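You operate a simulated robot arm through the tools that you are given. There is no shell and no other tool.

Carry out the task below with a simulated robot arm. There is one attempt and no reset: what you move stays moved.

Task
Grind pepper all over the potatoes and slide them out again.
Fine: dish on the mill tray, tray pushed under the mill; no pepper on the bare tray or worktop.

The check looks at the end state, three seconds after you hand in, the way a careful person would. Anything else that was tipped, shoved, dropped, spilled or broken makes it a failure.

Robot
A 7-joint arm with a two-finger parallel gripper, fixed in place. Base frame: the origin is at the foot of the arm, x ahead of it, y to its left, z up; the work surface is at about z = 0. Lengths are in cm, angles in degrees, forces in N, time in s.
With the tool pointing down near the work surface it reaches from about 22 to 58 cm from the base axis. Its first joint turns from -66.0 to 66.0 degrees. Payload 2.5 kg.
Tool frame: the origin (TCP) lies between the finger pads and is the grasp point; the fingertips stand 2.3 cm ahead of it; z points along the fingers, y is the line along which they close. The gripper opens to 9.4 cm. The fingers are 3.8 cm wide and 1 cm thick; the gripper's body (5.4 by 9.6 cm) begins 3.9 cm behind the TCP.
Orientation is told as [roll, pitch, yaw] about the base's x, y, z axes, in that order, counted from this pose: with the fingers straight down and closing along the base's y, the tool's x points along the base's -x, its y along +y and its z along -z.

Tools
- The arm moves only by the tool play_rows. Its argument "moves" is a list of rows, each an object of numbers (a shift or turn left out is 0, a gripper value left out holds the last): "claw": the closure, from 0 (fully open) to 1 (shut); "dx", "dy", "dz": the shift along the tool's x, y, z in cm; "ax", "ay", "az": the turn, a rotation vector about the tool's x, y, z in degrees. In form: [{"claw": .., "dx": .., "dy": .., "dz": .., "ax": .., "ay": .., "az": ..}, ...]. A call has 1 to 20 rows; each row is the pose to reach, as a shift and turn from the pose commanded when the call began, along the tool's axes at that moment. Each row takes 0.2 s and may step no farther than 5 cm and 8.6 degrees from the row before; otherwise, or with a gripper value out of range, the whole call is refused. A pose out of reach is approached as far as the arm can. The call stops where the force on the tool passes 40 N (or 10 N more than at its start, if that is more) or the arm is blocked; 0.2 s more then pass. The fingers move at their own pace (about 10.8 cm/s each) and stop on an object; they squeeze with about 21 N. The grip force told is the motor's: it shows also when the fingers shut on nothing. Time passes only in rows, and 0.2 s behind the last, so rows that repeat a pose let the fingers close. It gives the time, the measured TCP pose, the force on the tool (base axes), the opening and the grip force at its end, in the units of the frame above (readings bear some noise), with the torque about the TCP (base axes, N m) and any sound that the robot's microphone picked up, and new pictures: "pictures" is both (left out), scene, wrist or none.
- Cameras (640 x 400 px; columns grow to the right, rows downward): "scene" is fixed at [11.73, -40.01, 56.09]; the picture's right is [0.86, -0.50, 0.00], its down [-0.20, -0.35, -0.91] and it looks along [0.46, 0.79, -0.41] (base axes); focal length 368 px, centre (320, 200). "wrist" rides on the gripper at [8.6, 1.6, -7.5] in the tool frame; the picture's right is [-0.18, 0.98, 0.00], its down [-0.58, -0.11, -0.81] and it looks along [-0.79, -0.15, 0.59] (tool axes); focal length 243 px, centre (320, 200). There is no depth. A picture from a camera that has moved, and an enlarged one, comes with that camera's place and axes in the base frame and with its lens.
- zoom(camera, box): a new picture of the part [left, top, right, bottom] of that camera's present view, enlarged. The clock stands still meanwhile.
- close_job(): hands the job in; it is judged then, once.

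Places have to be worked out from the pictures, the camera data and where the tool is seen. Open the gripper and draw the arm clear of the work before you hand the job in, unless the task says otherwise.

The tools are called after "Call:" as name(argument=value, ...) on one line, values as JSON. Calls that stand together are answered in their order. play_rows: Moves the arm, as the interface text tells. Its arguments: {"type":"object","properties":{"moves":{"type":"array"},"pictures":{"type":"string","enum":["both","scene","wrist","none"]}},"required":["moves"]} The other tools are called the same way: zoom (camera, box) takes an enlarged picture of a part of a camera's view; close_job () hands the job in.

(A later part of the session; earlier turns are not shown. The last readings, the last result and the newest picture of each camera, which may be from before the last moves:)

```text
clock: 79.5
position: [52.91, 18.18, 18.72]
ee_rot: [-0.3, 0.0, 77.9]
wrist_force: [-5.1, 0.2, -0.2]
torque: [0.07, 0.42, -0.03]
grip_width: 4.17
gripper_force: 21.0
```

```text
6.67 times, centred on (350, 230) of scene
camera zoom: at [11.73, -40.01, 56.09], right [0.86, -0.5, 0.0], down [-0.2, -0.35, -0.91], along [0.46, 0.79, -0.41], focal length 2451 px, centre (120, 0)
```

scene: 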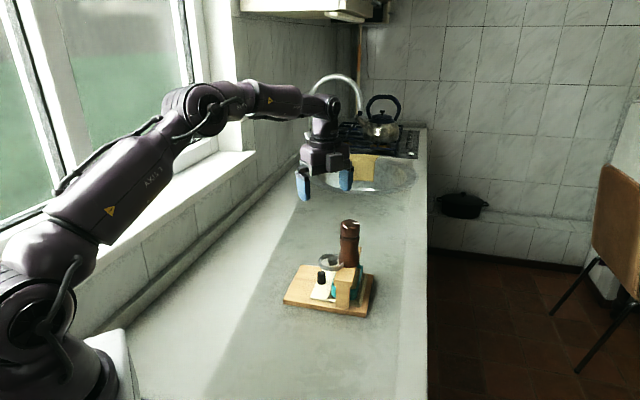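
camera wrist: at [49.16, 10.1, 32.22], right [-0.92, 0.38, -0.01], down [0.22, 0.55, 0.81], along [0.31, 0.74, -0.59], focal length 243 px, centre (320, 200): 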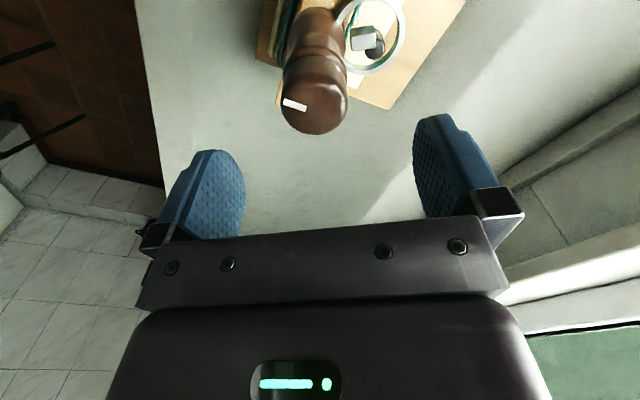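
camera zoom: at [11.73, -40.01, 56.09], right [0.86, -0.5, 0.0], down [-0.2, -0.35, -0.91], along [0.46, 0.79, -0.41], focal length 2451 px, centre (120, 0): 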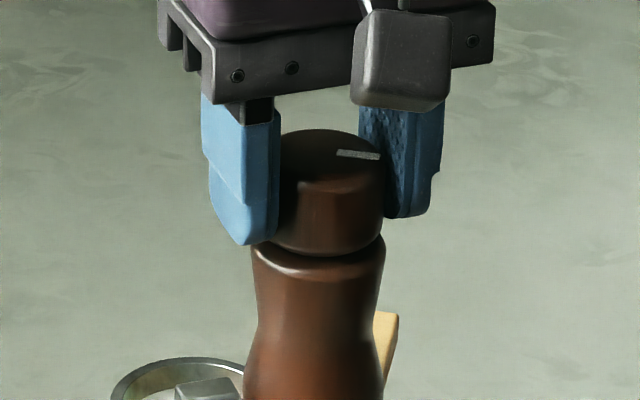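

Gripped on the cap only. Now a long clockwise stroke of 160°, listening for sound.

Call:
play_rows(moves=[{"claw": 1, "dy": 0.05, "az": 8}, {"dy": 0.05, "az": 16}, {"dy": 0.05, "az": 24}, {"dy": 0.05, "az": 32}, {"dy": 0.05, "az": 40}, {"dy": 0.05, "az": 48}, {"dy": 0.05, "az": 56}, {"dy": 0.05, "az": 64}, {"dy": 0.05, "az": 72}, {"dy": 0.05, "az": 80}, {"dy": 0.05, "az": 88}, {"dy": 0.05, "az": 96}, {"dy": 0.05, "az": 104}, {"dy": 0.05, "az": 112}, {"dy": 0.05, "az": 120}, {"dy": 0.05, "az": 128}, {"dy": 0.05, "az": 136}, {"dy": 0.05, "az": 144}, {"dy": 0.05, "az": 152}, {"dy": 0.05, "az": 160}], pictures="both")

```text
clock: 83.7
position: [52.89, 18.09, 18.88]
ee_rot: [0.4, -0.1, -82.2]
wrist_force: [-3.5, -1.2, 0.8]
torque: [-0.41, 0.26, 0.02]
grip_width: 4.15
gripper_force: 21.1
camera wrist: at [53.3, 26.84, 26.36], right [1.0, -0.05, 0.01], down [-0.03, -0.59, 0.81], along [-0.04, -0.81, -0.59], focal length 243 px, centre (320, 200)
```

scene: 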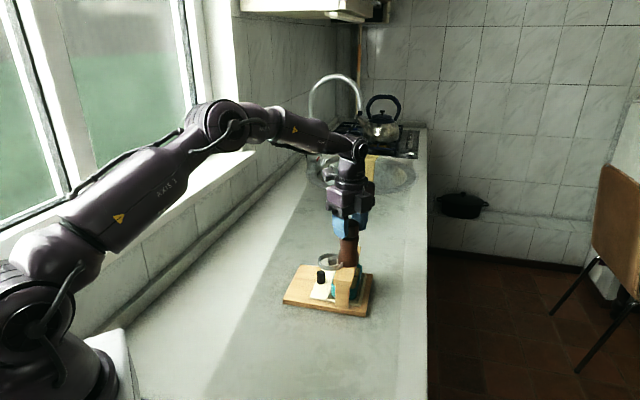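
wrist: 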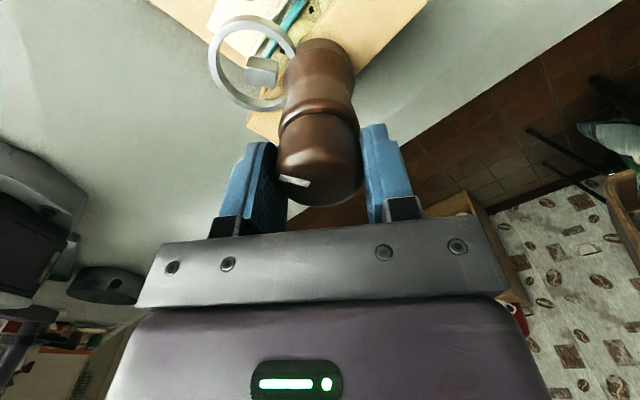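

I may be seeing dark specks on the potatoes. Zooming in to check.

Call:
zoom(camera="wrist", box=[250, 0, 340, 60])

Call:
zoom(camera="scene", box=[320, 255, 385, 310])

```text
6.67 times, centred on (295, 30) of wrist
camera zoom: at [53.3, 26.84, 26.36], right [1.0, -0.05, 0.01], down [-0.03, -0.59, 0.81], along [-0.04, -0.81, -0.59], focal length 1618 px, centre (487, 1333)
```

zoom: 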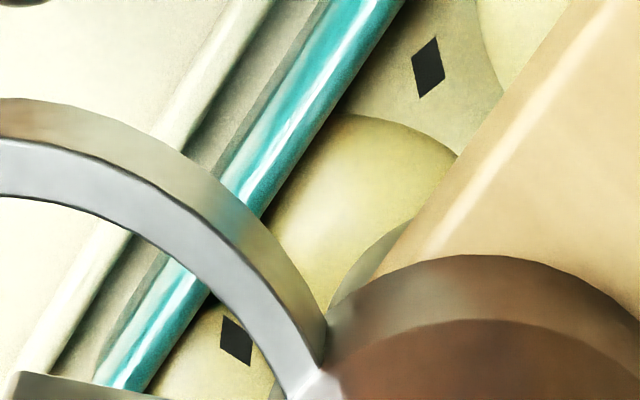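

```text
7.27 times, centred on (352, 282) of scene
camera zoom: at [11.74, -40.0, 56.09], right [0.86, -0.5, 0.0], down [-0.2, -0.35, -0.91], along [0.46, 0.79, -0.41], focal length 2674 px, centre (84, -400)
```

zoom: 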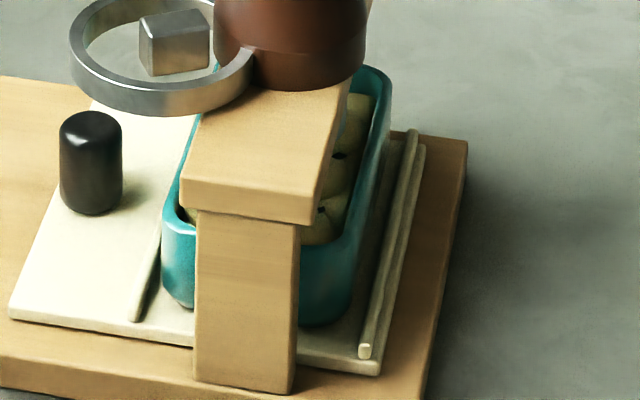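

Dark pepper flakes are now on the potatoes and none on the tray, so the clockwise twist grinds. I'll open, swing the hand back counter-clockwise around the cap, and do more strokes.

Call:
play_rows(moves=[{"claw": 0.3}, {"claw": 0.2}, {"claw": 0.2, "az": -8.5}, {"az": -17}, {"az": -25.5}, {"az": -34}, {"az": -42.5}, {"az": -51}, {"az": -59.5}, {"az": -68}, {"az": -76.5}, {"az": -85}, {"az": -93.5}, {"az": -102}, {"az": -110.5}, {"az": -119}, {"az": -127.5}, {"az": -136}, {"az": -144.5}, {"az": -153}], pictures="none")

Call:
play_rows(moves=[{"claw": 0.2, "az": -7}, {"claw": 0.4, "az": -7}, {"claw": 1, "az": -7}, {"claw": 1, "az": -7}], pictures="wrist")

Call:
zoom(camera="scene", box=[335, 255, 375, 295])

```text
clock: 87.9
position: [52.97, 18.01, 18.81]
ee_rot: [-0.6, -0.1, 71.2]
wrist_force: [0.1, 0.3, -0.8]
torque: [0.01, 0.0, 0.01]
grip_width: 7.52
gripper_force: 0.1
```

```text
clock: 88.9
position: [52.91, 17.92, 18.79]
ee_rot: [-0.3, 0.1, 78.1]
wrist_force: [-11.1, -0.6, 3.9]
torque: [0.16, 0.51, 0.01]
grip_width: 4.06
gripper_force: 20.9
camera wrist: at [49.47, 9.94, 26.35], right [-0.92, 0.38, 0.0], down [0.22, 0.55, 0.81], along [0.31, 0.74, -0.59], focal length 243 px, centre (320, 200)
```

wrist: 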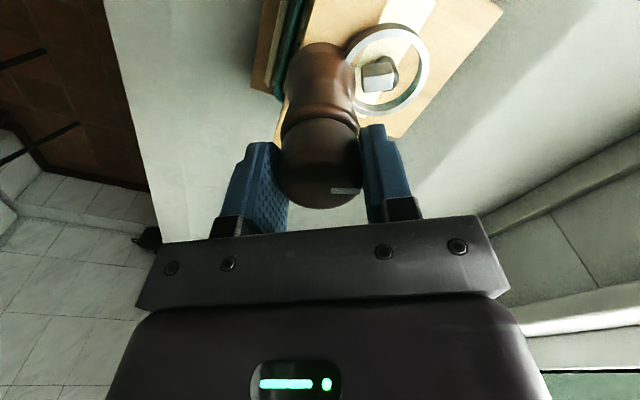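

```text
10.00 times, centred on (355, 275) of scene
camera zoom: at [11.73, -40.01, 56.09], right [0.86, -0.5, 0.0], down [-0.2, -0.35, -0.91], along [0.46, 0.79, -0.41], focal length 3677 px, centre (-30, -550)
```

zoom: 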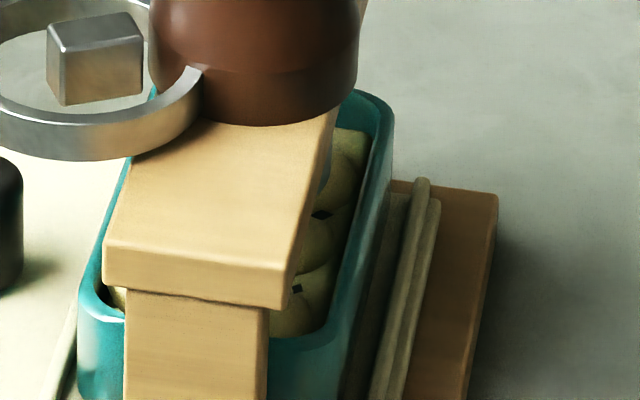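

The grip is slightly off-centre (11 N sideways). I'll correct by 0.1 cm first and check the force before turning.

Call:
play_rows(moves=[{"claw": 1, "dy": 0.05}, {"dy": 0.1}], pictures="none")

Call:
zoom(camera="scene", box=[280, 210, 390, 320])

```text
clock: 89.5
position: [52.95, 18.06, 18.91]
ee_rot: [-0.5, -0.1, 77.9]
wrist_force: [-2.1, 2.5, 0.0]
torque: [0.11, 0.48, 0.02]
grip_width: 4.04
gripper_force: 21.2
```

```text
3.64 times, centred on (335, 265) of scene
camera zoom: at [11.74, -40.01, 56.09], right [0.86, -0.5, 0.0], down [-0.2, -0.35, -0.91], along [0.46, 0.79, -0.41], focal length 1337 px, centre (266, -36)
```

zoom: 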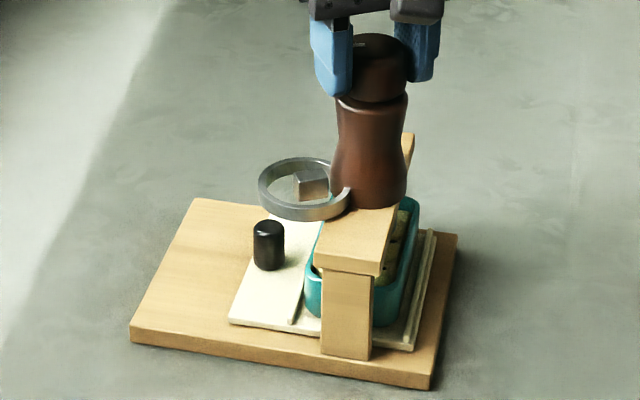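

The force is now small and the stand is in place. Next clockwise stroke of 160°.

Call:
play_rows(moves=[{"claw": 1, "az": 8}, {"az": 16}, {"az": 24}, {"az": 32}, {"az": 40}, {"az": 48}, {"az": 56}, {"az": 64}, {"az": 72}, {"az": 80}, {"az": 88}, {"az": 96}, {"az": 104}, {"az": 112}, {"az": 120}, {"az": 128}, {"az": 136}, {"az": 144}, {"az": 152}, {"az": 160}], pictures="wrist")

Call:
zoom(camera="wrist", box=[250, 0, 340, 60])

Call:
zoom(camera="scene", box=[335, 255, 375, 295])

```text
clock: 93.7
position: [52.94, 18.16, 18.91]
ee_rot: [0.5, 0.0, -82.3]
wrist_force: [2.2, 6.3, 0.7]
torque: [0.0, 0.47, 0.04]
grip_width: 4.05
gripper_force: 20.8
camera wrist: at [53.23, 26.84, 26.43], right [1.0, -0.05, 0.01], down [-0.04, -0.59, 0.81], along [-0.03, -0.81, -0.59], focal length 243 px, centre (320, 200)
```

wrist: 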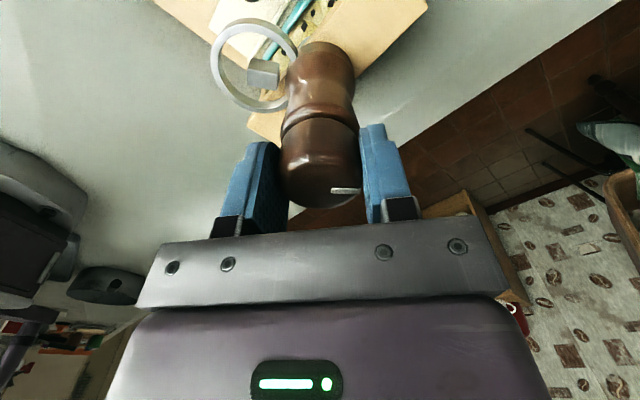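

```text
6.67 times, centred on (295, 30) of wrist
camera zoom: at [53.23, 26.84, 26.43], right [1.0, -0.05, 0.01], down [-0.04, -0.59, 0.81], along [-0.03, -0.81, -0.59], focal length 1618 px, centre (487, 1333)
```

zoom: 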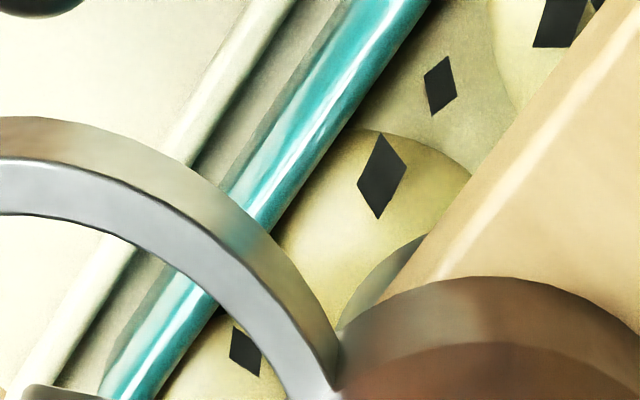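

```text
10.00 times, centred on (355, 275) of scene
camera zoom: at [11.73, -40.01, 56.09], right [0.86, -0.5, 0.0], down [-0.2, -0.35, -0.91], along [0.46, 0.79, -0.41], focal length 3677 px, centre (-30, -550)
```

zoom: 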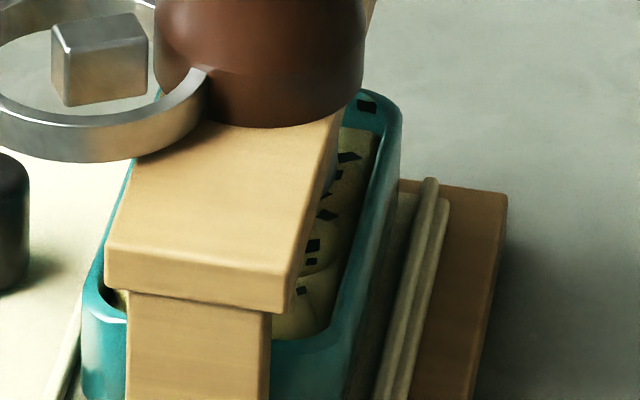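

Many more flakes now. I'll check where the flake at the dish's far end lies and whether any fell outside.

Call:
zoom(camera="scene", box=[360, 258, 385, 280])

Call:
zoom(camera="wrist", box=[200, 0, 420, 120])

Call:
zoom(camera="scene", box=[290, 270, 390, 320])

```text
16.00 times, centred on (372, 269) of scene
camera zoom: at [11.73, -40.01, 56.09], right [0.86, -0.5, 0.0], down [-0.2, -0.35, -0.91], along [0.46, 0.79, -0.41], focal length 5883 px, centre (-520, -904)
```

zoom: 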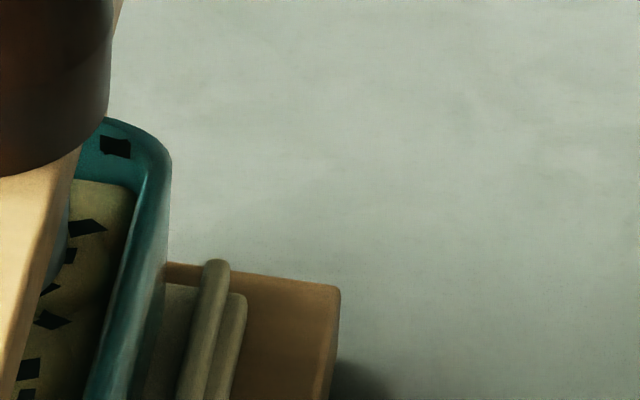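

```text
2.91 times, centred on (310, 60) of wrist
camera zoom: at [53.23, 26.84, 26.43], right [1.0, -0.05, 0.01], down [-0.04, -0.59, 0.81], along [-0.03, -0.81, -0.59], focal length 706 px, centre (349, 607)
```

zoom: 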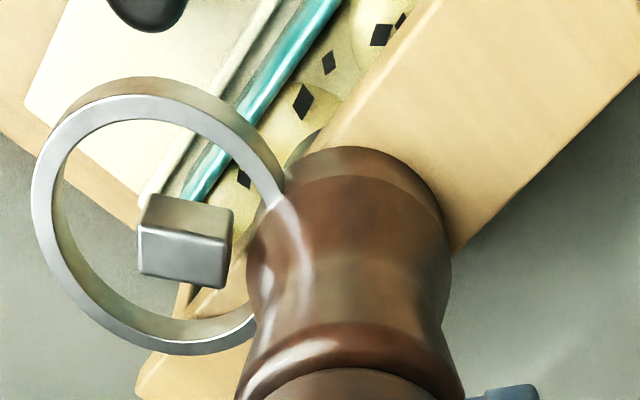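

```text
6.40 times, centred on (340, 295) of scene
camera zoom: at [11.73, -40.01, 56.09], right [0.86, -0.5, 0.0], down [-0.2, -0.35, -0.91], along [0.46, 0.79, -0.41], focal length 2353 px, centre (192, -408)
```

zoom: 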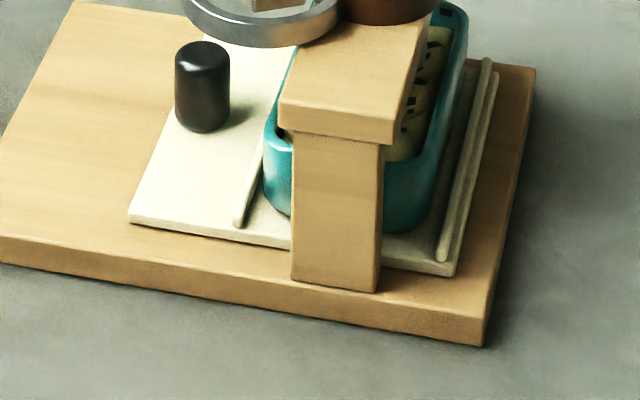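

Pepper has reached every visible part of the dish, including its far inner wall, with none outside. More grinding risks spill, so I'll release the cap and rise, then pull the tray out to inspect coverage.

Call:
play_rows(moves=[{"claw": 0.3}, {"claw": 0.1}, {"claw": 0, "dz": -2}, {"dz": -5}, {"dz": -7}], pictures="both")

Call:
zoom(camera="scene", box=[280, 210, 390, 320])

```text
clock: 94.9
position: [52.7, 18.06, 25.68]
ee_rot: [0.4, -0.1, -82.2]
wrist_force: [-0.5, 0.0, -0.6]
torque: [0.0, 0.03, -0.02]
grip_width: 9.42
gripper_force: 0.1
camera wrist: at [53.14, 26.74, 33.34], right [1.0, -0.05, 0.01], down [-0.03, -0.59, 0.81], along [-0.03, -0.81, -0.59], focal length 243 px, centre (320, 200)
```

scene: 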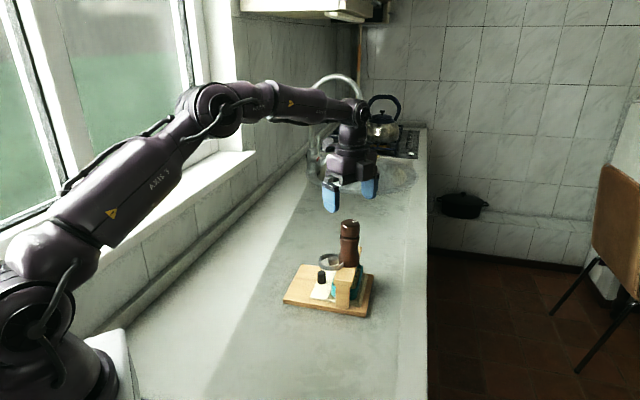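
wrist: 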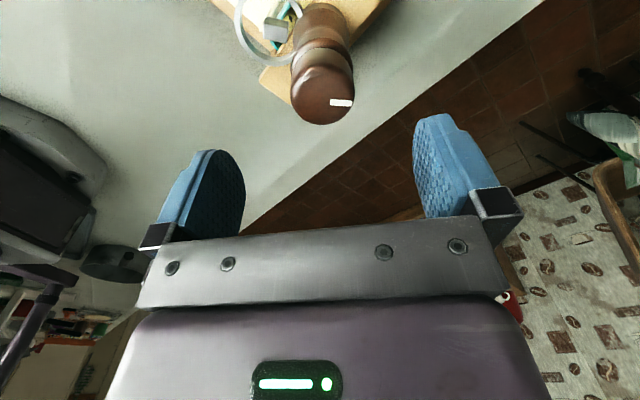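

```text
3.64 times, centred on (335, 265) of scene
camera zoom: at [11.73, -40.01, 56.09], right [0.86, -0.5, 0.0], down [-0.2, -0.35, -0.91], along [0.46, 0.79, -0.41], focal length 1337 px, centre (266, -36)
```

zoom: 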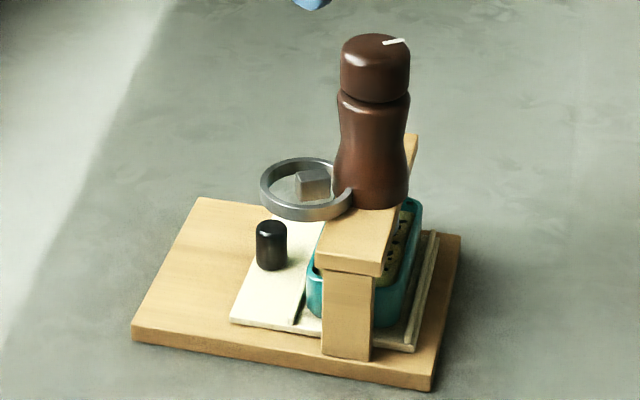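

The stand and the pepper look fine. I'll move to behind the knob (yaw -45), keeping high above everything.

Call:
play_rows(moves=[{"claw": 0.2, "az": -7, "dx": 1.5, "dy": -1.2}, {"claw": 0.45, "az": -14, "dx": 3.4, "dy": -2.6}, {"az": -21, "dx": 5.3, "dy": -4}, {"az": -28, "dx": 7.2, "dy": -5.5}, {"az": -35, "dx": 8.8, "dy": -6.7}, {"az": -37.2, "dx": 9.35, "dy": -7.1}], pictures="none")

Call:
play_rows(moves=[{"claw": 0.45, "ay": -8}, {"ay": -16}, {"ay": -24}, {"ay": -32}, {"ay": -40}], pictures="both")

```text
clock: 96.3
position: [44.48, 26.4, 25.72]
ee_rot: [0.3, -0.3, -44.6]
wrist_force: [-0.1, 0.1, -0.2]
torque: [0.01, -0.03, 0.0]
grip_width: 5.17
gripper_force: 0.0
```

```text
clock: 97.5
position: [44.51, 26.41, 25.73]
ee_rot: [0.4, -40.4, -45.1]
wrist_force: [0.8, 0.3, 0.3]
torque: [-0.02, 0.03, -0.01]
grip_width: 5.16
gripper_force: 0.1
camera wrist: at [37.5, 35.54, 25.94], right [0.79, 0.6, 0.13], down [-0.14, -0.02, 0.99], along [0.6, -0.8, 0.06], focal length 243 px, centre (320, 200)
```

scene: 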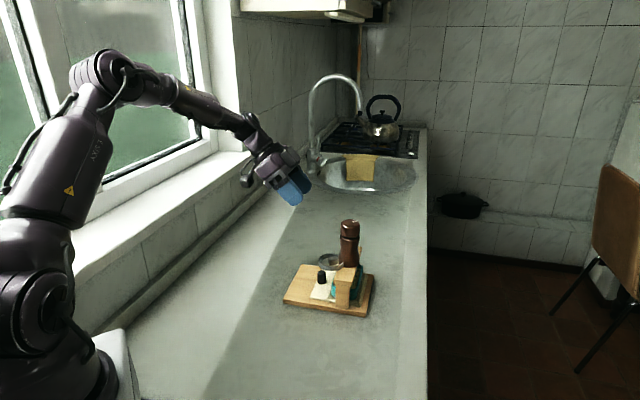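
wrist: 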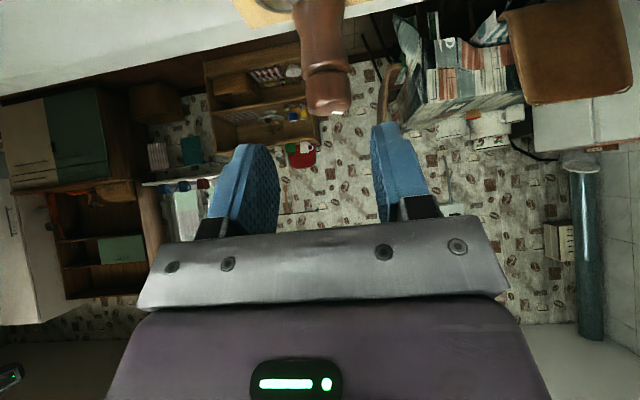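

Aligned at u=12.8, w=50.15. Descending behind the knob to z≈6.5.

Call:
play_rows(moves=[{"claw": 0.45, "dx": 2.6, "dz": 3.05}, {"dx": 5.2, "dz": 6.1}, {"dx": 7.8, "dz": 9.15}, {"dx": 10.4, "dz": 12.2}, {"dx": 12.4, "dz": 14.6}], pictures="wrist")

Call:
zoom(camera="scene", box=[260, 210, 380, 310])

```text
clock: 98.7
position: [44.61, 26.46, 6.65]
ee_rot: [0.5, -40.3, -45.1]
wrist_force: [0.3, -0.1, -0.4]
torque: [-0.01, -0.02, -0.03]
grip_width: 5.16
gripper_force: 0.2
camera wrist: at [37.62, 35.59, 6.85], right [0.79, 0.6, 0.13], down [-0.14, -0.03, 0.99], along [0.6, -0.8, 0.06], focal length 243 px, centre (320, 200)
```

wrist: 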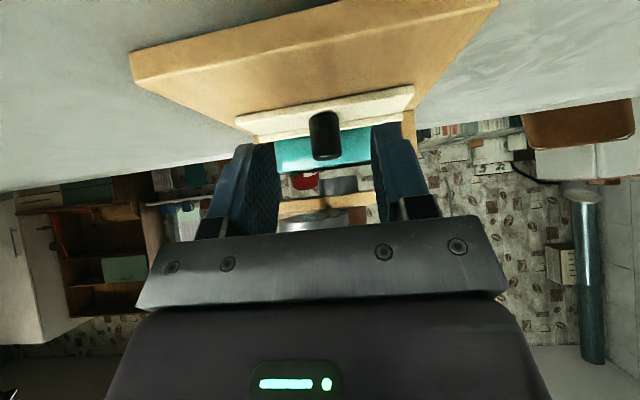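

```text
4.00 times, centred on (320, 260) of scene
camera zoom: at [11.73, -40.01, 56.09], right [0.86, -0.5, 0.0], down [-0.2, -0.35, -0.91], along [0.46, 0.79, -0.41], focal length 1471 px, centre (320, -40)
```

zoom: 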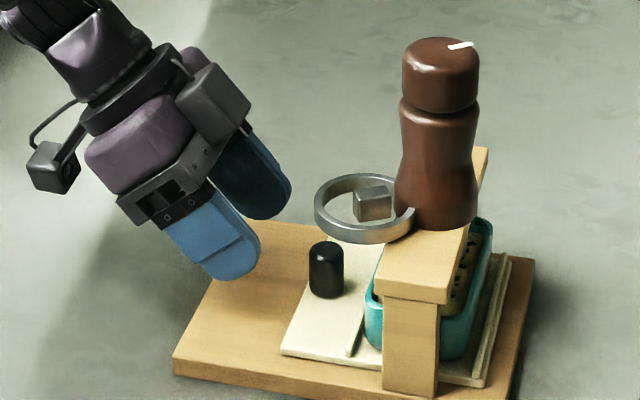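

The knob lies about 0.25 cm toward -w of my centreline. I'll correct, lower to z≈5.5 and advance +u to straddle it.

Call:
play_rows(moves=[{"claw": 0.47, "dx": 0.4, "dy": -0.15, "dz": 0.47}, {"dx": 0.71, "dy": -0.25, "dz": 0.84}, {"dx": -0.4, "dy": -0.25, "dz": 1.78}, {"dx": -1.5, "dy": -0.25, "dz": 2.72}, {"dx": -2.4, "dy": -0.25, "dz": 3.48}], pictures="wrist")

Call:
zoom(camera="scene", box=[280, 220, 370, 300])

```text
clock: 99.9
position: [47.38, 23.41, 5.5]
ee_rot: [0.4, -40.4, -45.0]
wrist_force: [0.0, -0.1, 0.3]
torque: [-0.01, -0.02, -0.01]
grip_width: 4.98
gripper_force: 0.0
camera wrist: at [40.32, 32.52, 5.72], right [0.79, 0.6, 0.12], down [-0.14, -0.03, 0.99], along [0.6, -0.8, 0.06], focal length 243 px, centre (320, 200)
```

wrist: 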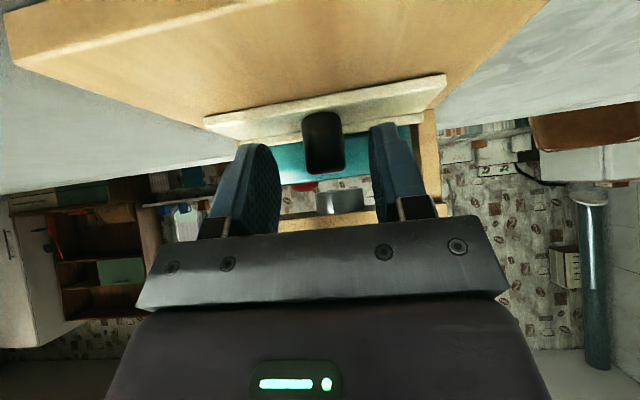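

```text
5.00 times, centred on (325, 260) of scene
camera zoom: at [11.73, -40.01, 56.09], right [0.86, -0.5, 0.0], down [-0.2, -0.35, -0.91], along [0.46, 0.79, -0.41], focal length 1838 px, centre (295, -100)
```

zoom: 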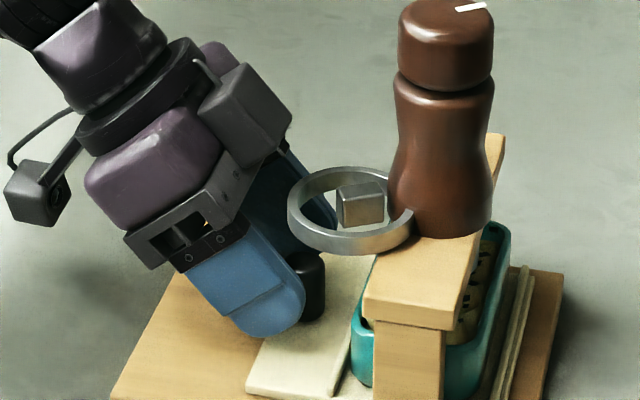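

Aligned. Advancing 0.6 cm more and closing on the knob.

Call:
play_rows(moves=[{"claw": 0.47, "dx": -0.25, "dz": 0.21}, {"dx": -0.46, "dz": 0.39}, {"claw": 0.7, "dx": -0.46, "dz": 0.39}, {"claw": 1, "dx": -0.46, "dz": 0.39}, {"claw": 1, "dx": -0.46, "dz": 0.39}], pictures="none")

Call:
zoom(camera="scene", box=[280, 220, 370, 300])

```text
clock: 101.1
position: [47.83, 22.96, 5.56]
ee_rot: [0.5, -40.2, -45.2]
wrist_force: [6.2, 6.0, -0.3]
torque: [0.02, 0.2, 0.14]
grip_width: 2.03
gripper_force: 20.8
```

```text
5.00 times, centred on (325, 260) of scene
camera zoom: at [11.74, -40.01, 56.09], right [0.86, -0.5, 0.0], down [-0.2, -0.35, -0.91], along [0.46, 0.79, -0.41], focal length 1838 px, centre (295, -100)
```

zoom: 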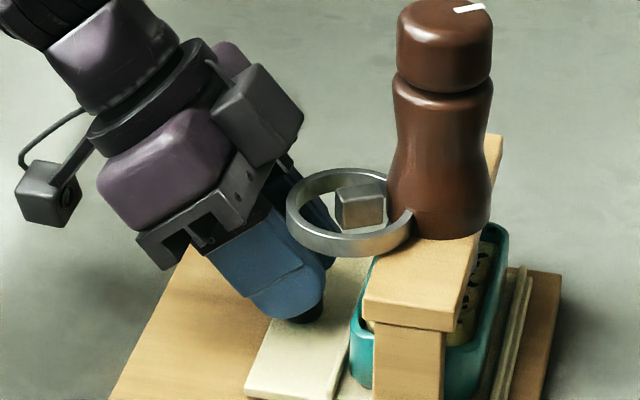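

The knob is gripped, with a slight +w force. I'll ease it by 0.08 cm and pull the tray out slowly, first 4 cm.

Call:
play_rows(moves=[{"claw": 1, "dy": 0.08}, {"dy": 0.08, "dx": 0.15, "dz": -0.13}, {"dy": 0.08, "dx": 0.42, "dz": -0.36}, {"dy": 0.08, "dx": 0.76, "dz": -0.65}, {"dy": 0.08, "dx": 1.14, "dz": -0.97}, {"dy": 0.08, "dx": 1.52, "dz": -1.3}, {"dy": 0.08, "dx": 1.9, "dz": -1.62}, {"dy": 0.08, "dx": 2.29, "dz": -1.94}, {"dy": 0.08, "dx": 2.67, "dz": -2.27}, {"dy": 0.08, "dx": 3.05, "dz": -2.59}], pictures="none")

Call:
zoom(camera="scene", box=[260, 220, 380, 320])

```text
clock: 103.3
position: [44.85, 25.83, 5.51]
ee_rot: [0.3, -40.4, -45.0]
wrist_force: [-3.3, -3.8, 10.4]
torque: [-0.34, 0.08, -0.08]
grip_width: 2.0
gripper_force: 20.9
```

```text
4.00 times, centred on (320, 270) of scene
camera zoom: at [11.73, -40.01, 56.09], right [0.86, -0.5, 0.0], down [-0.2, -0.35, -0.91], along [0.46, 0.79, -0.41], focal length 1471 px, centre (320, -80)
```

zoom: 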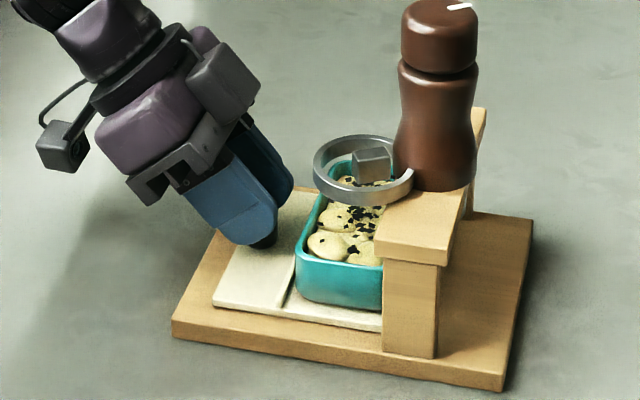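

The potatoes are well peppered. Continuing the pull the remaining ~4.3 cm, with a slight upward correction to relieve the vertical force.

Call:
play_rows(moves=[{"claw": 1, "dx": -0.04, "dz": -0.05}, {"dx": 0.28, "dz": -0.35}, {"dx": 0.66, "dz": -0.67}, {"dx": 1.04, "dz": -1.0}, {"dx": 1.42, "dz": -1.32}, {"dx": 1.8, "dz": -1.64}, {"dx": 2.18, "dz": -1.97}, {"dx": 2.56, "dz": -2.29}, {"dx": 2.94, "dz": -2.61}, {"dx": 3.15, "dz": -2.8}], pictures="none")

Call:
zoom(camera="scene", box=[260, 220, 380, 320])

```text
clock: 105.5
position: [41.9, 28.84, 5.52]
ee_rot: [0.3, -40.3, -44.9]
wrist_force: [-1.0, -1.9, 0.0]
torque: [-0.18, 0.19, -0.05]
grip_width: 2.03
gripper_force: 20.4
```

```text
4.00 times, centred on (320, 270) of scene
camera zoom: at [11.74, -40.0, 56.09], right [0.86, -0.5, 0.0], down [-0.2, -0.35, -0.91], along [0.46, 0.79, -0.41], focal length 1471 px, centre (320, -80)
```

zoom: 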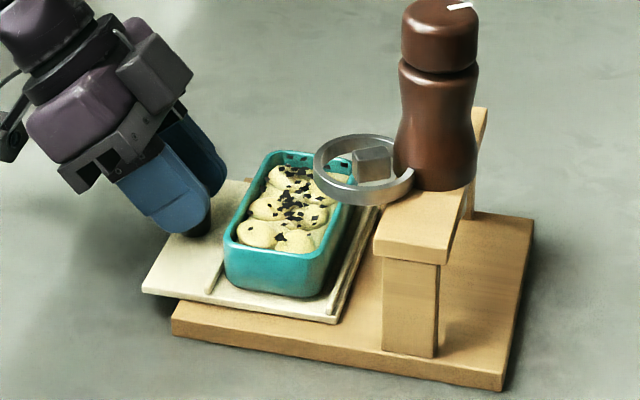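

The tray is out. Zooming in on the pepper coverage and checking the tray, board and worktop for stray flakes.

Call:
zoom(camera="scene", box=[295, 250, 355, 300])

Call:
zoom(camera="scene", box=[290, 245, 400, 325])

```text
8.00 times, centred on (325, 275) of scene
camera zoom: at [11.74, -40.0, 56.09], right [0.86, -0.5, 0.0], down [-0.2, -0.35, -0.91], along [0.46, 0.79, -0.41], focal length 2941 px, centre (280, -400)
```

zoom: 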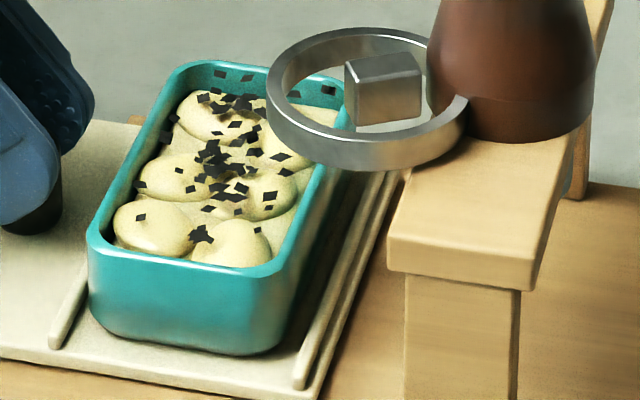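

```text
5.00 times, centred on (345, 285) of scene
camera zoom: at [11.74, -40.0, 56.09], right [0.86, -0.5, 0.0], down [-0.2, -0.35, -0.91], along [0.46, 0.79, -0.41], focal length 1838 px, centre (195, -225)
```

zoom: 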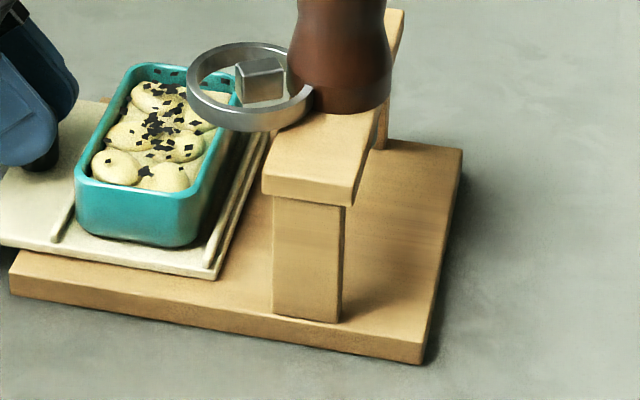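

Coverage is heavy in the middle and toward the +w end, but the two near (-w) potatoes have few flakes; tray and worktop look clean. I'll release the knob, back off and inspect from above.

Call:
play_rows(moves=[{"claw": 1, "dx": 0.12, "dz": -0.1}, {"claw": 0.7, "dx": 0.12, "dz": -0.1}, {"claw": 0.5, "dx": 0.12, "dz": -0.1}, {"claw": 0.45, "dx": -1.9, "dz": -2.3}, {"claw": 0.45, "dx": -4.5, "dz": -5.4}, {"dx": -7.1, "dz": -8.4}, {"dx": -9.7, "dz": -11.5}, {"dx": -12.3, "dz": -14.6}], pictures="none")

Call:
play_rows(moves=[{"claw": 0.3, "ay": 8}, {"ay": 16}, {"ay": 24}, {"ay": 32}, {"ay": 40}], pictures="both")

Call:
zoom(camera="wrist", box=[240, 0, 400, 130])

```text
clock: 107.3
position: [41.69, 28.83, 24.68]
ee_rot: [0.2, -40.3, -45.0]
wrist_force: [-0.1, 0.2, 0.7]
torque: [0.02, -0.02, 0.0]
grip_width: 5.15
gripper_force: 0.0
```

```text
clock: 108.5
position: [41.75, 28.87, 24.71]
ee_rot: [0.3, -0.2, -44.8]
wrist_force: [-0.3, 0.3, 0.7]
torque: [-0.01, -0.01, 0.0]
grip_width: 6.55
gripper_force: 0.0
camera wrist: at [36.72, 35.99, 32.24], right [0.82, 0.57, 0.01], down [0.33, -0.49, 0.81], along [0.46, -0.66, -0.59], focal length 243 px, centre (320, 200)
```

scene: 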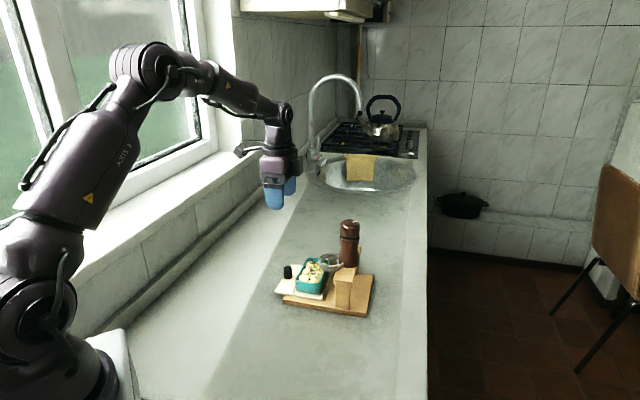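
wrist: 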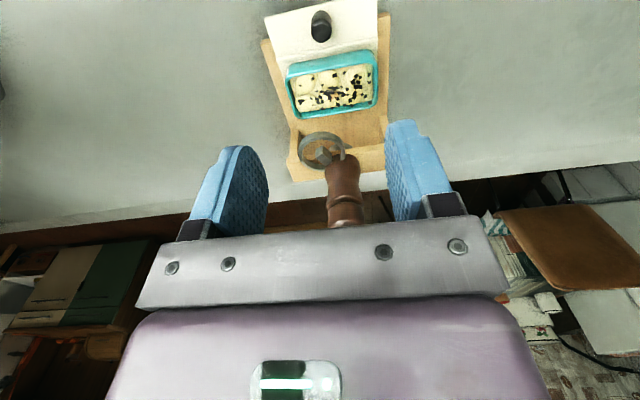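

```text
3.08 times, centred on (320, 65) of wrist
camera zoom: at [36.72, 35.99, 32.24], right [0.82, 0.57, 0.01], down [0.33, -0.49, 0.81], along [0.46, -0.66, -0.59], focal length 746 px, centre (320, 615)
```

zoom: 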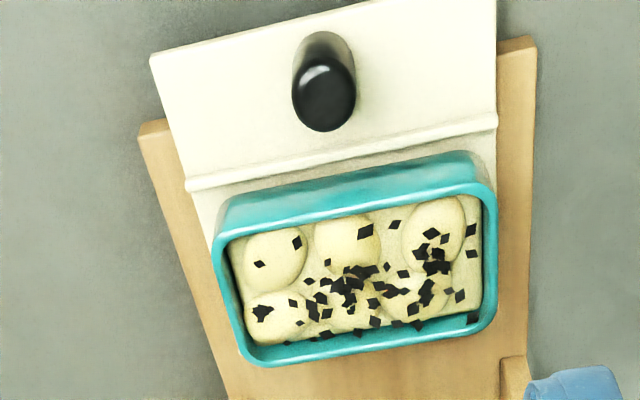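

Top view: no flakes on tray or board. Coverage is dense in the middle but thinner on the -u row's left and middle potatoes. Let me look closer before deciding on more grinding.

Call:
zoom(camera="wrist", box=[285, 40, 385, 125])

Call:
zoom(camera="scene", box=[290, 250, 345, 300])

```text
4.71 times, centred on (335, 82) of wrist
camera zoom: at [36.72, 35.99, 32.24], right [0.82, 0.57, 0.01], down [0.33, -0.49, 0.81], along [0.46, -0.66, -0.59], focal length 1142 px, centre (249, 753)
```

zoom: 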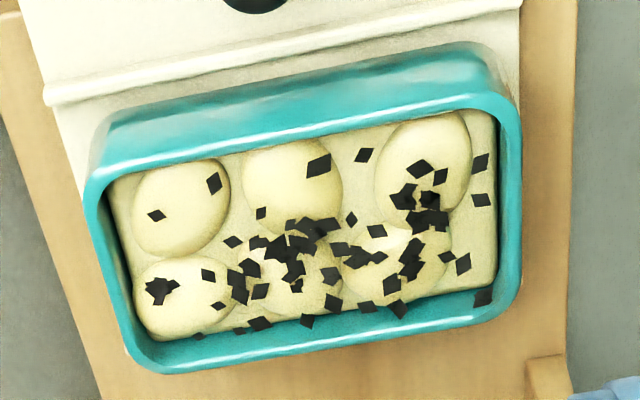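

```text
8.00 times, centred on (318, 275) of scene
camera zoom: at [11.73, -40.0, 56.09], right [0.86, -0.5, 0.0], down [-0.2, -0.35, -0.91], along [0.46, 0.79, -0.41], focal length 2941 px, centre (340, -400)
```

zoom: 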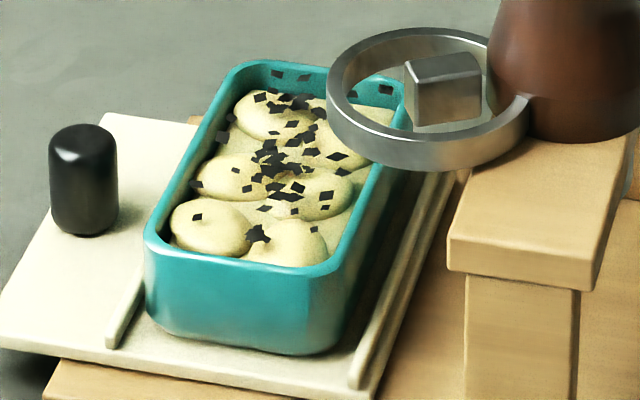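

The far-left potatoes have only 1–3 flakes each, so one more grinding round is warranted. I'll go back to the knob: tilt and descend as before.

Call:
play_rows(moves=[{"claw": 0.45, "dy": 0, "ay": -8}, {"ay": -16}, {"ay": -24}, {"ay": -32}, {"ay": -40}], pictures="none")

Call:
play_rows(moves=[{"claw": 0.45, "dx": 2.9, "dz": 3.4}, {"dx": 5.8, "dz": 6.85}, {"dx": 8.4, "dz": 9.95}, {"dx": 10.3, "dz": 12.2}], pictures="wrist")

Call:
zoom(camera="scene", box=[250, 210, 380, 310])

```text
clock: 109.7
position: [41.77, 28.76, 24.79]
ee_rot: [0.5, -40.5, -45.1]
wrist_force: [-0.6, 0.4, -0.5]
torque: [0.01, -0.01, 0.0]
grip_width: 5.14
gripper_force: 0.3
```

```text
clock: 110.7
position: [41.78, 28.86, 8.71]
ee_rot: [0.5, -40.3, -45.0]
wrist_force: [0.6, 0.4, -0.7]
torque: [0.0, 0.01, 0.02]
grip_width: 5.16
gripper_force: 0.0
camera wrist: at [34.86, 38.01, 8.88], right [0.79, 0.6, 0.13], down [-0.14, -0.03, 0.99], along [0.6, -0.8, 0.06], focal length 243 px, centre (320, 200)
```

wrist: 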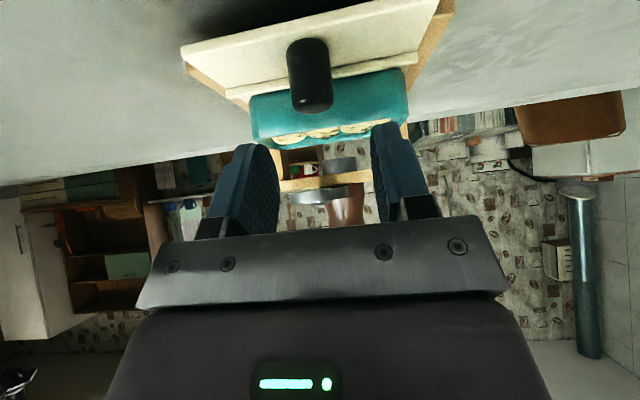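

```text
4.00 times, centred on (315, 260) of scene
camera zoom: at [11.73, -40.01, 56.09], right [0.86, -0.5, 0.0], down [-0.2, -0.35, -0.91], along [0.46, 0.79, -0.41], focal length 1471 px, centre (340, -40)
```

zoom: 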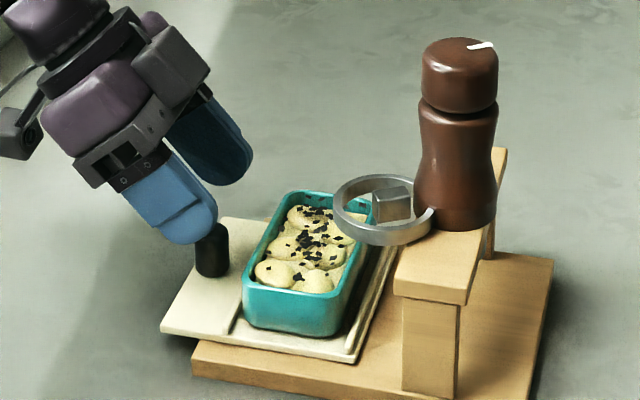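

Aligned over the knob again. Descending to z≈5.5 and gripping.

Call:
play_rows(moves=[{"claw": 0.45, "dx": 1.1, "dz": 1.3}, {"dx": 2.05, "dz": 2.42}, {"claw": 0.7, "dx": 2.05, "dz": 2.42}, {"claw": 1, "dx": 2.05, "dz": 2.42}, {"claw": 1, "dx": 2.05, "dz": 2.42}], pictures="none")

Call:
zoom(camera="scene", box=[260, 230, 360, 310])

```text
clock: 111.9
position: [41.79, 28.87, 5.53]
ee_rot: [0.5, -40.3, -45.0]
wrist_force: [2.5, 2.2, -1.0]
torque: [-0.23, -0.02, 0.11]
grip_width: 2.0
gripper_force: 21.3
```

```text
5.00 times, centred on (310, 270) of scene
camera zoom: at [11.74, -40.0, 56.09], right [0.86, -0.5, 0.0], down [-0.2, -0.35, -0.91], along [0.46, 0.79, -0.41], focal length 1838 px, centre (370, -150)
```

zoom: 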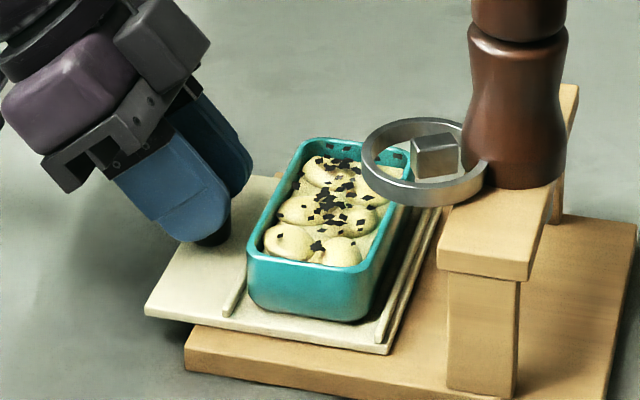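

Gripped. Pushing in 8 cm smoothly at 0.5 cm per row.

Call:
play_rows(moves=[{"claw": 1, "dx": -0.19, "dz": 0.16}, {"dx": -0.5, "dz": 0.42}, {"dx": -0.88, "dz": 0.75}, {"dx": -1.26, "dz": 1.07}, {"dx": -1.64, "dz": 1.39}, {"dx": -2.03, "dz": 1.72}, {"dx": -2.41, "dz": 2.04}, {"dx": -2.79, "dz": 2.36}, {"dx": -3.17, "dz": 2.69}, {"dx": -3.55, "dz": 3.01}, {"dx": -3.93, "dz": 3.33}, {"dx": -4.31, "dz": 3.66}, {"dx": -4.7, "dz": 3.98}, {"dx": -5.08, "dz": 4.3}, {"dx": -5.46, "dz": 4.63}, {"dx": -5.84, "dz": 4.95}, {"dx": -6.1, "dz": 5.18}], pictures="none")

Call:
zoom(camera="scene", box=[260, 220, 380, 310])

```text
clock: 115.5
position: [47.62, 23.24, 5.49]
ee_rot: [0.4, -40.4, -45.1]
wrist_force: [-1.5, -0.6, 0.7]
torque: [-0.4, 0.01, 0.02]
grip_width: 2.01
gripper_force: 20.9
```

```text
4.44 times, centred on (320, 265) of scene
camera zoom: at [11.74, -40.0, 56.09], right [0.86, -0.5, 0.0], down [-0.2, -0.35, -0.91], along [0.46, 0.79, -0.41], focal length 1634 px, centre (320, -89)
```

zoom: 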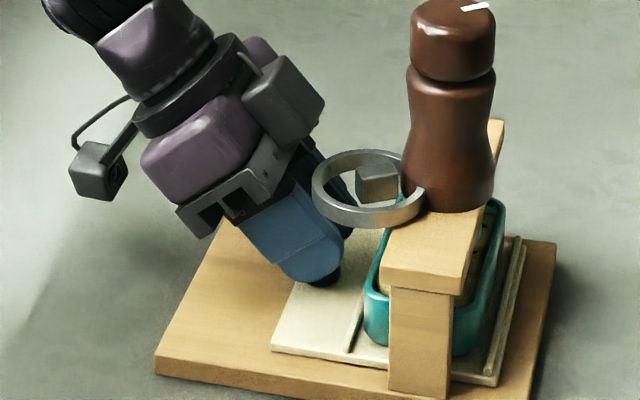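

TCP at u=17.24. Advancing in small steps toward the end stop.

Call:
play_rows(moves=[{"claw": 1, "dx": -0.11, "dz": 0.1}, {"dx": -0.23, "dz": 0.19}, {"dx": -0.31, "dz": 0.26}], pictures="none")

```text
clock: 116.3
position: [47.8, 22.9, 5.62]
ee_rot: [0.4, -40.3, -45.1]
wrist_force: [-8.3, -0.7, 0.2]
torque: [-0.15, 0.39, -0.05]
grip_width: 2.02
gripper_force: 21.4
```

The end stop is reached (about 5 N along u, same place as before). Releasing the knob, backing off and rising.

Call:
play_rows(moves=[{"claw": 0.7}, {"claw": 0.55}, {"claw": 0.5}, {"claw": 0.5, "dx": 1.15, "dz": -0.97}, {"dx": 2.3, "dz": -1.94}, {"dx": 3.8, "dz": -3.23}, {"dx": 3.4, "dz": -6.0}, {"dx": 1.4, "dz": -9.0}, {"dx": -0.9, "dz": -12.0}, {"dx": -3.3, "dz": -15.0}, {"dx": -6.0, "dz": -18.5}], pictures="none")

Call:
play_rows(moves=[{"claw": 0.2, "ay": 8}, {"claw": 0, "ay": 16}, {"ay": 24}, {"ay": 32}, {"ay": 40.3}], pictures="both")

Call:
zoom(camera="scene", box=[280, 210, 390, 320])

```text
clock: 118.7
position: [42.61, 28.17, 23.39]
ee_rot: [0.3, -40.4, -45.2]
wrist_force: [-0.1, 0.0, 1.1]
torque: [0.03, -0.02, 0.0]
grip_width: 4.67
gripper_force: 0.1
```

```text
clock: 119.9
position: [42.55, 28.14, 23.66]
ee_rot: [0.4, 0.0, -44.7]
wrist_force: [-0.2, 0.5, -1.0]
torque: [0.02, 0.0, 0.02]
grip_width: 9.4
gripper_force: 0.0
camera wrist: at [37.51, 35.25, 31.14], right [0.82, 0.57, 0.01], down [0.33, -0.49, 0.8], along [0.46, -0.66, -0.59], focal length 243 px, centre (320, 200)
```

scene: 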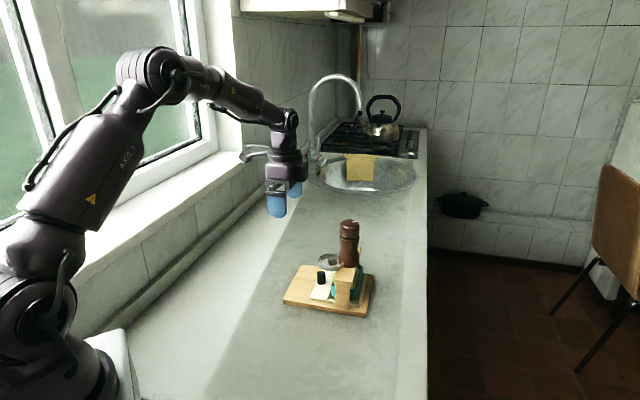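
wrist: 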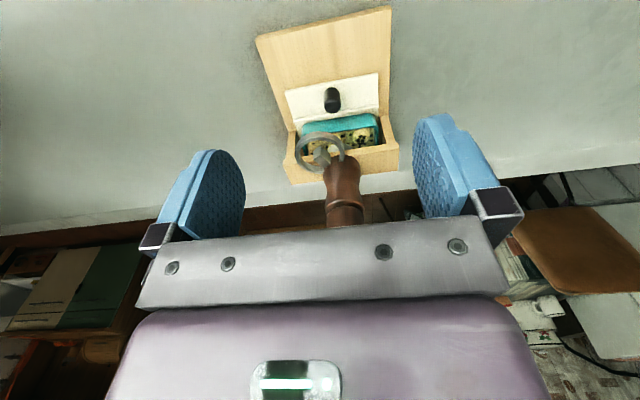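

```text
3.64 times, centred on (335, 265) of scene
camera zoom: at [11.73, -40.0, 56.09], right [0.86, -0.5, 0.0], down [-0.2, -0.35, -0.91], along [0.46, 0.79, -0.41], focal length 1337 px, centre (266, -36)
```

zoom: 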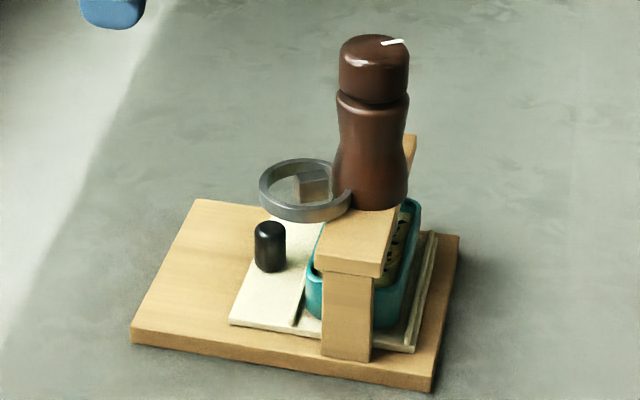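

The dish is in place. Moving up and over the cap while turning to yaw 78.

Call:
play_rows(moves=[{"claw": 0, "dz": -1.5, "az": -8.2}, {"dz": -2.6, "dx": -1, "az": -16.4}, {"dz": -2.6, "dx": -2.5, "az": -24.6}, {"dz": -2.6, "dx": -4, "az": -32.8}, {"dz": -2.6, "dx": -5.5, "az": -41}, {"dz": -2.6, "dx": -7, "az": -49.2}, {"dz": -2.6, "dx": -8.5, "az": -57.4}, {"dz": -2.6, "dx": -10, "az": -65.6}, {"dz": -2.6, "dx": -11.5, "az": -73.8}, {"dz": -2.6, "dx": -13, "az": -82}, {"dz": -2.6, "dx": -14, "dy": 0.1, "az": -90.2}, {"dz": -2.6, "dx": -14.38, "dy": 0.11, "az": -98.4}, {"dz": -2.6, "dx": -14.38, "dy": 0.11, "az": -106.6}, {"dz": -2.6, "dx": -14.38, "dy": 0.11, "az": -114.8}, {"dz": -2, "dx": -14.38, "dy": 0.11, "az": -122.7}], pictures="wrist")

Call:
zoom(camera="wrist", box=[260, 0, 400, 130])

```text
clock: 123.1
position: [52.77, 17.96, 25.62]
ee_rot: [-0.2, -0.3, 78.1]
wrist_force: [0.3, 0.4, 0.3]
torque: [0.01, -0.01, -0.03]
grip_width: 9.42
gripper_force: 0.1
camera wrist: at [49.41, 9.8, 33.05], right [-0.92, 0.38, 0.0], down [0.22, 0.54, 0.81], along [0.31, 0.75, -0.59], focal length 243 px, centre (320, 200)
```

wrist: 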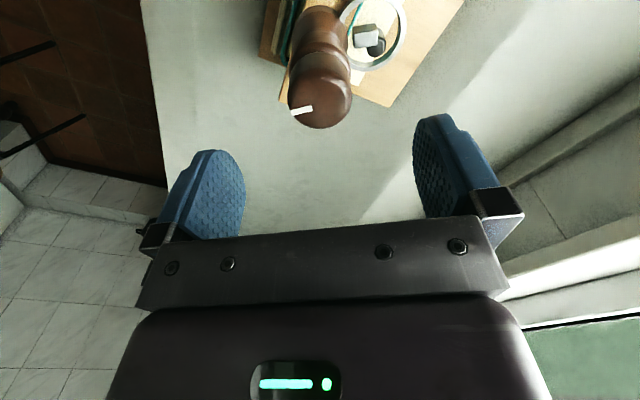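

```text
3.08 times, centred on (330, 65) of wrist
camera zoom: at [49.41, 9.8, 33.05], right [-0.92, 0.38, 0.0], down [0.22, 0.54, 0.81], along [0.31, 0.75, -0.59], focal length 746 px, centre (289, 615)
```

zoom: 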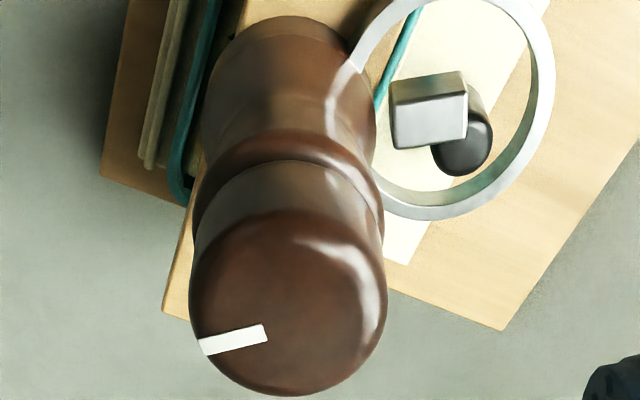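

Laterally centred on the cap. Descending to z≈18.75 and gripping.

Call:
play_rows(moves=[{"claw": 0, "dx": -0.1, "dz": 2.5}, {"dx": -0.1, "dz": 5}, {"dx": -0.1, "dz": 6.85}, {"claw": 0.4, "dx": -0.1, "dz": 6.85}, {"claw": 1, "dx": -0.1, "dz": 6.85}, {"claw": 1, "dx": -0.1, "dz": 6.85}], pictures="none")

```text
clock: 124.5
position: [52.86, 18.12, 18.6]
ee_rot: [-0.1, -0.3, 77.9]
wrist_force: [5.7, 1.5, 0.0]
torque: [0.06, 0.03, 0.0]
grip_width: 4.17
gripper_force: 21.4
```

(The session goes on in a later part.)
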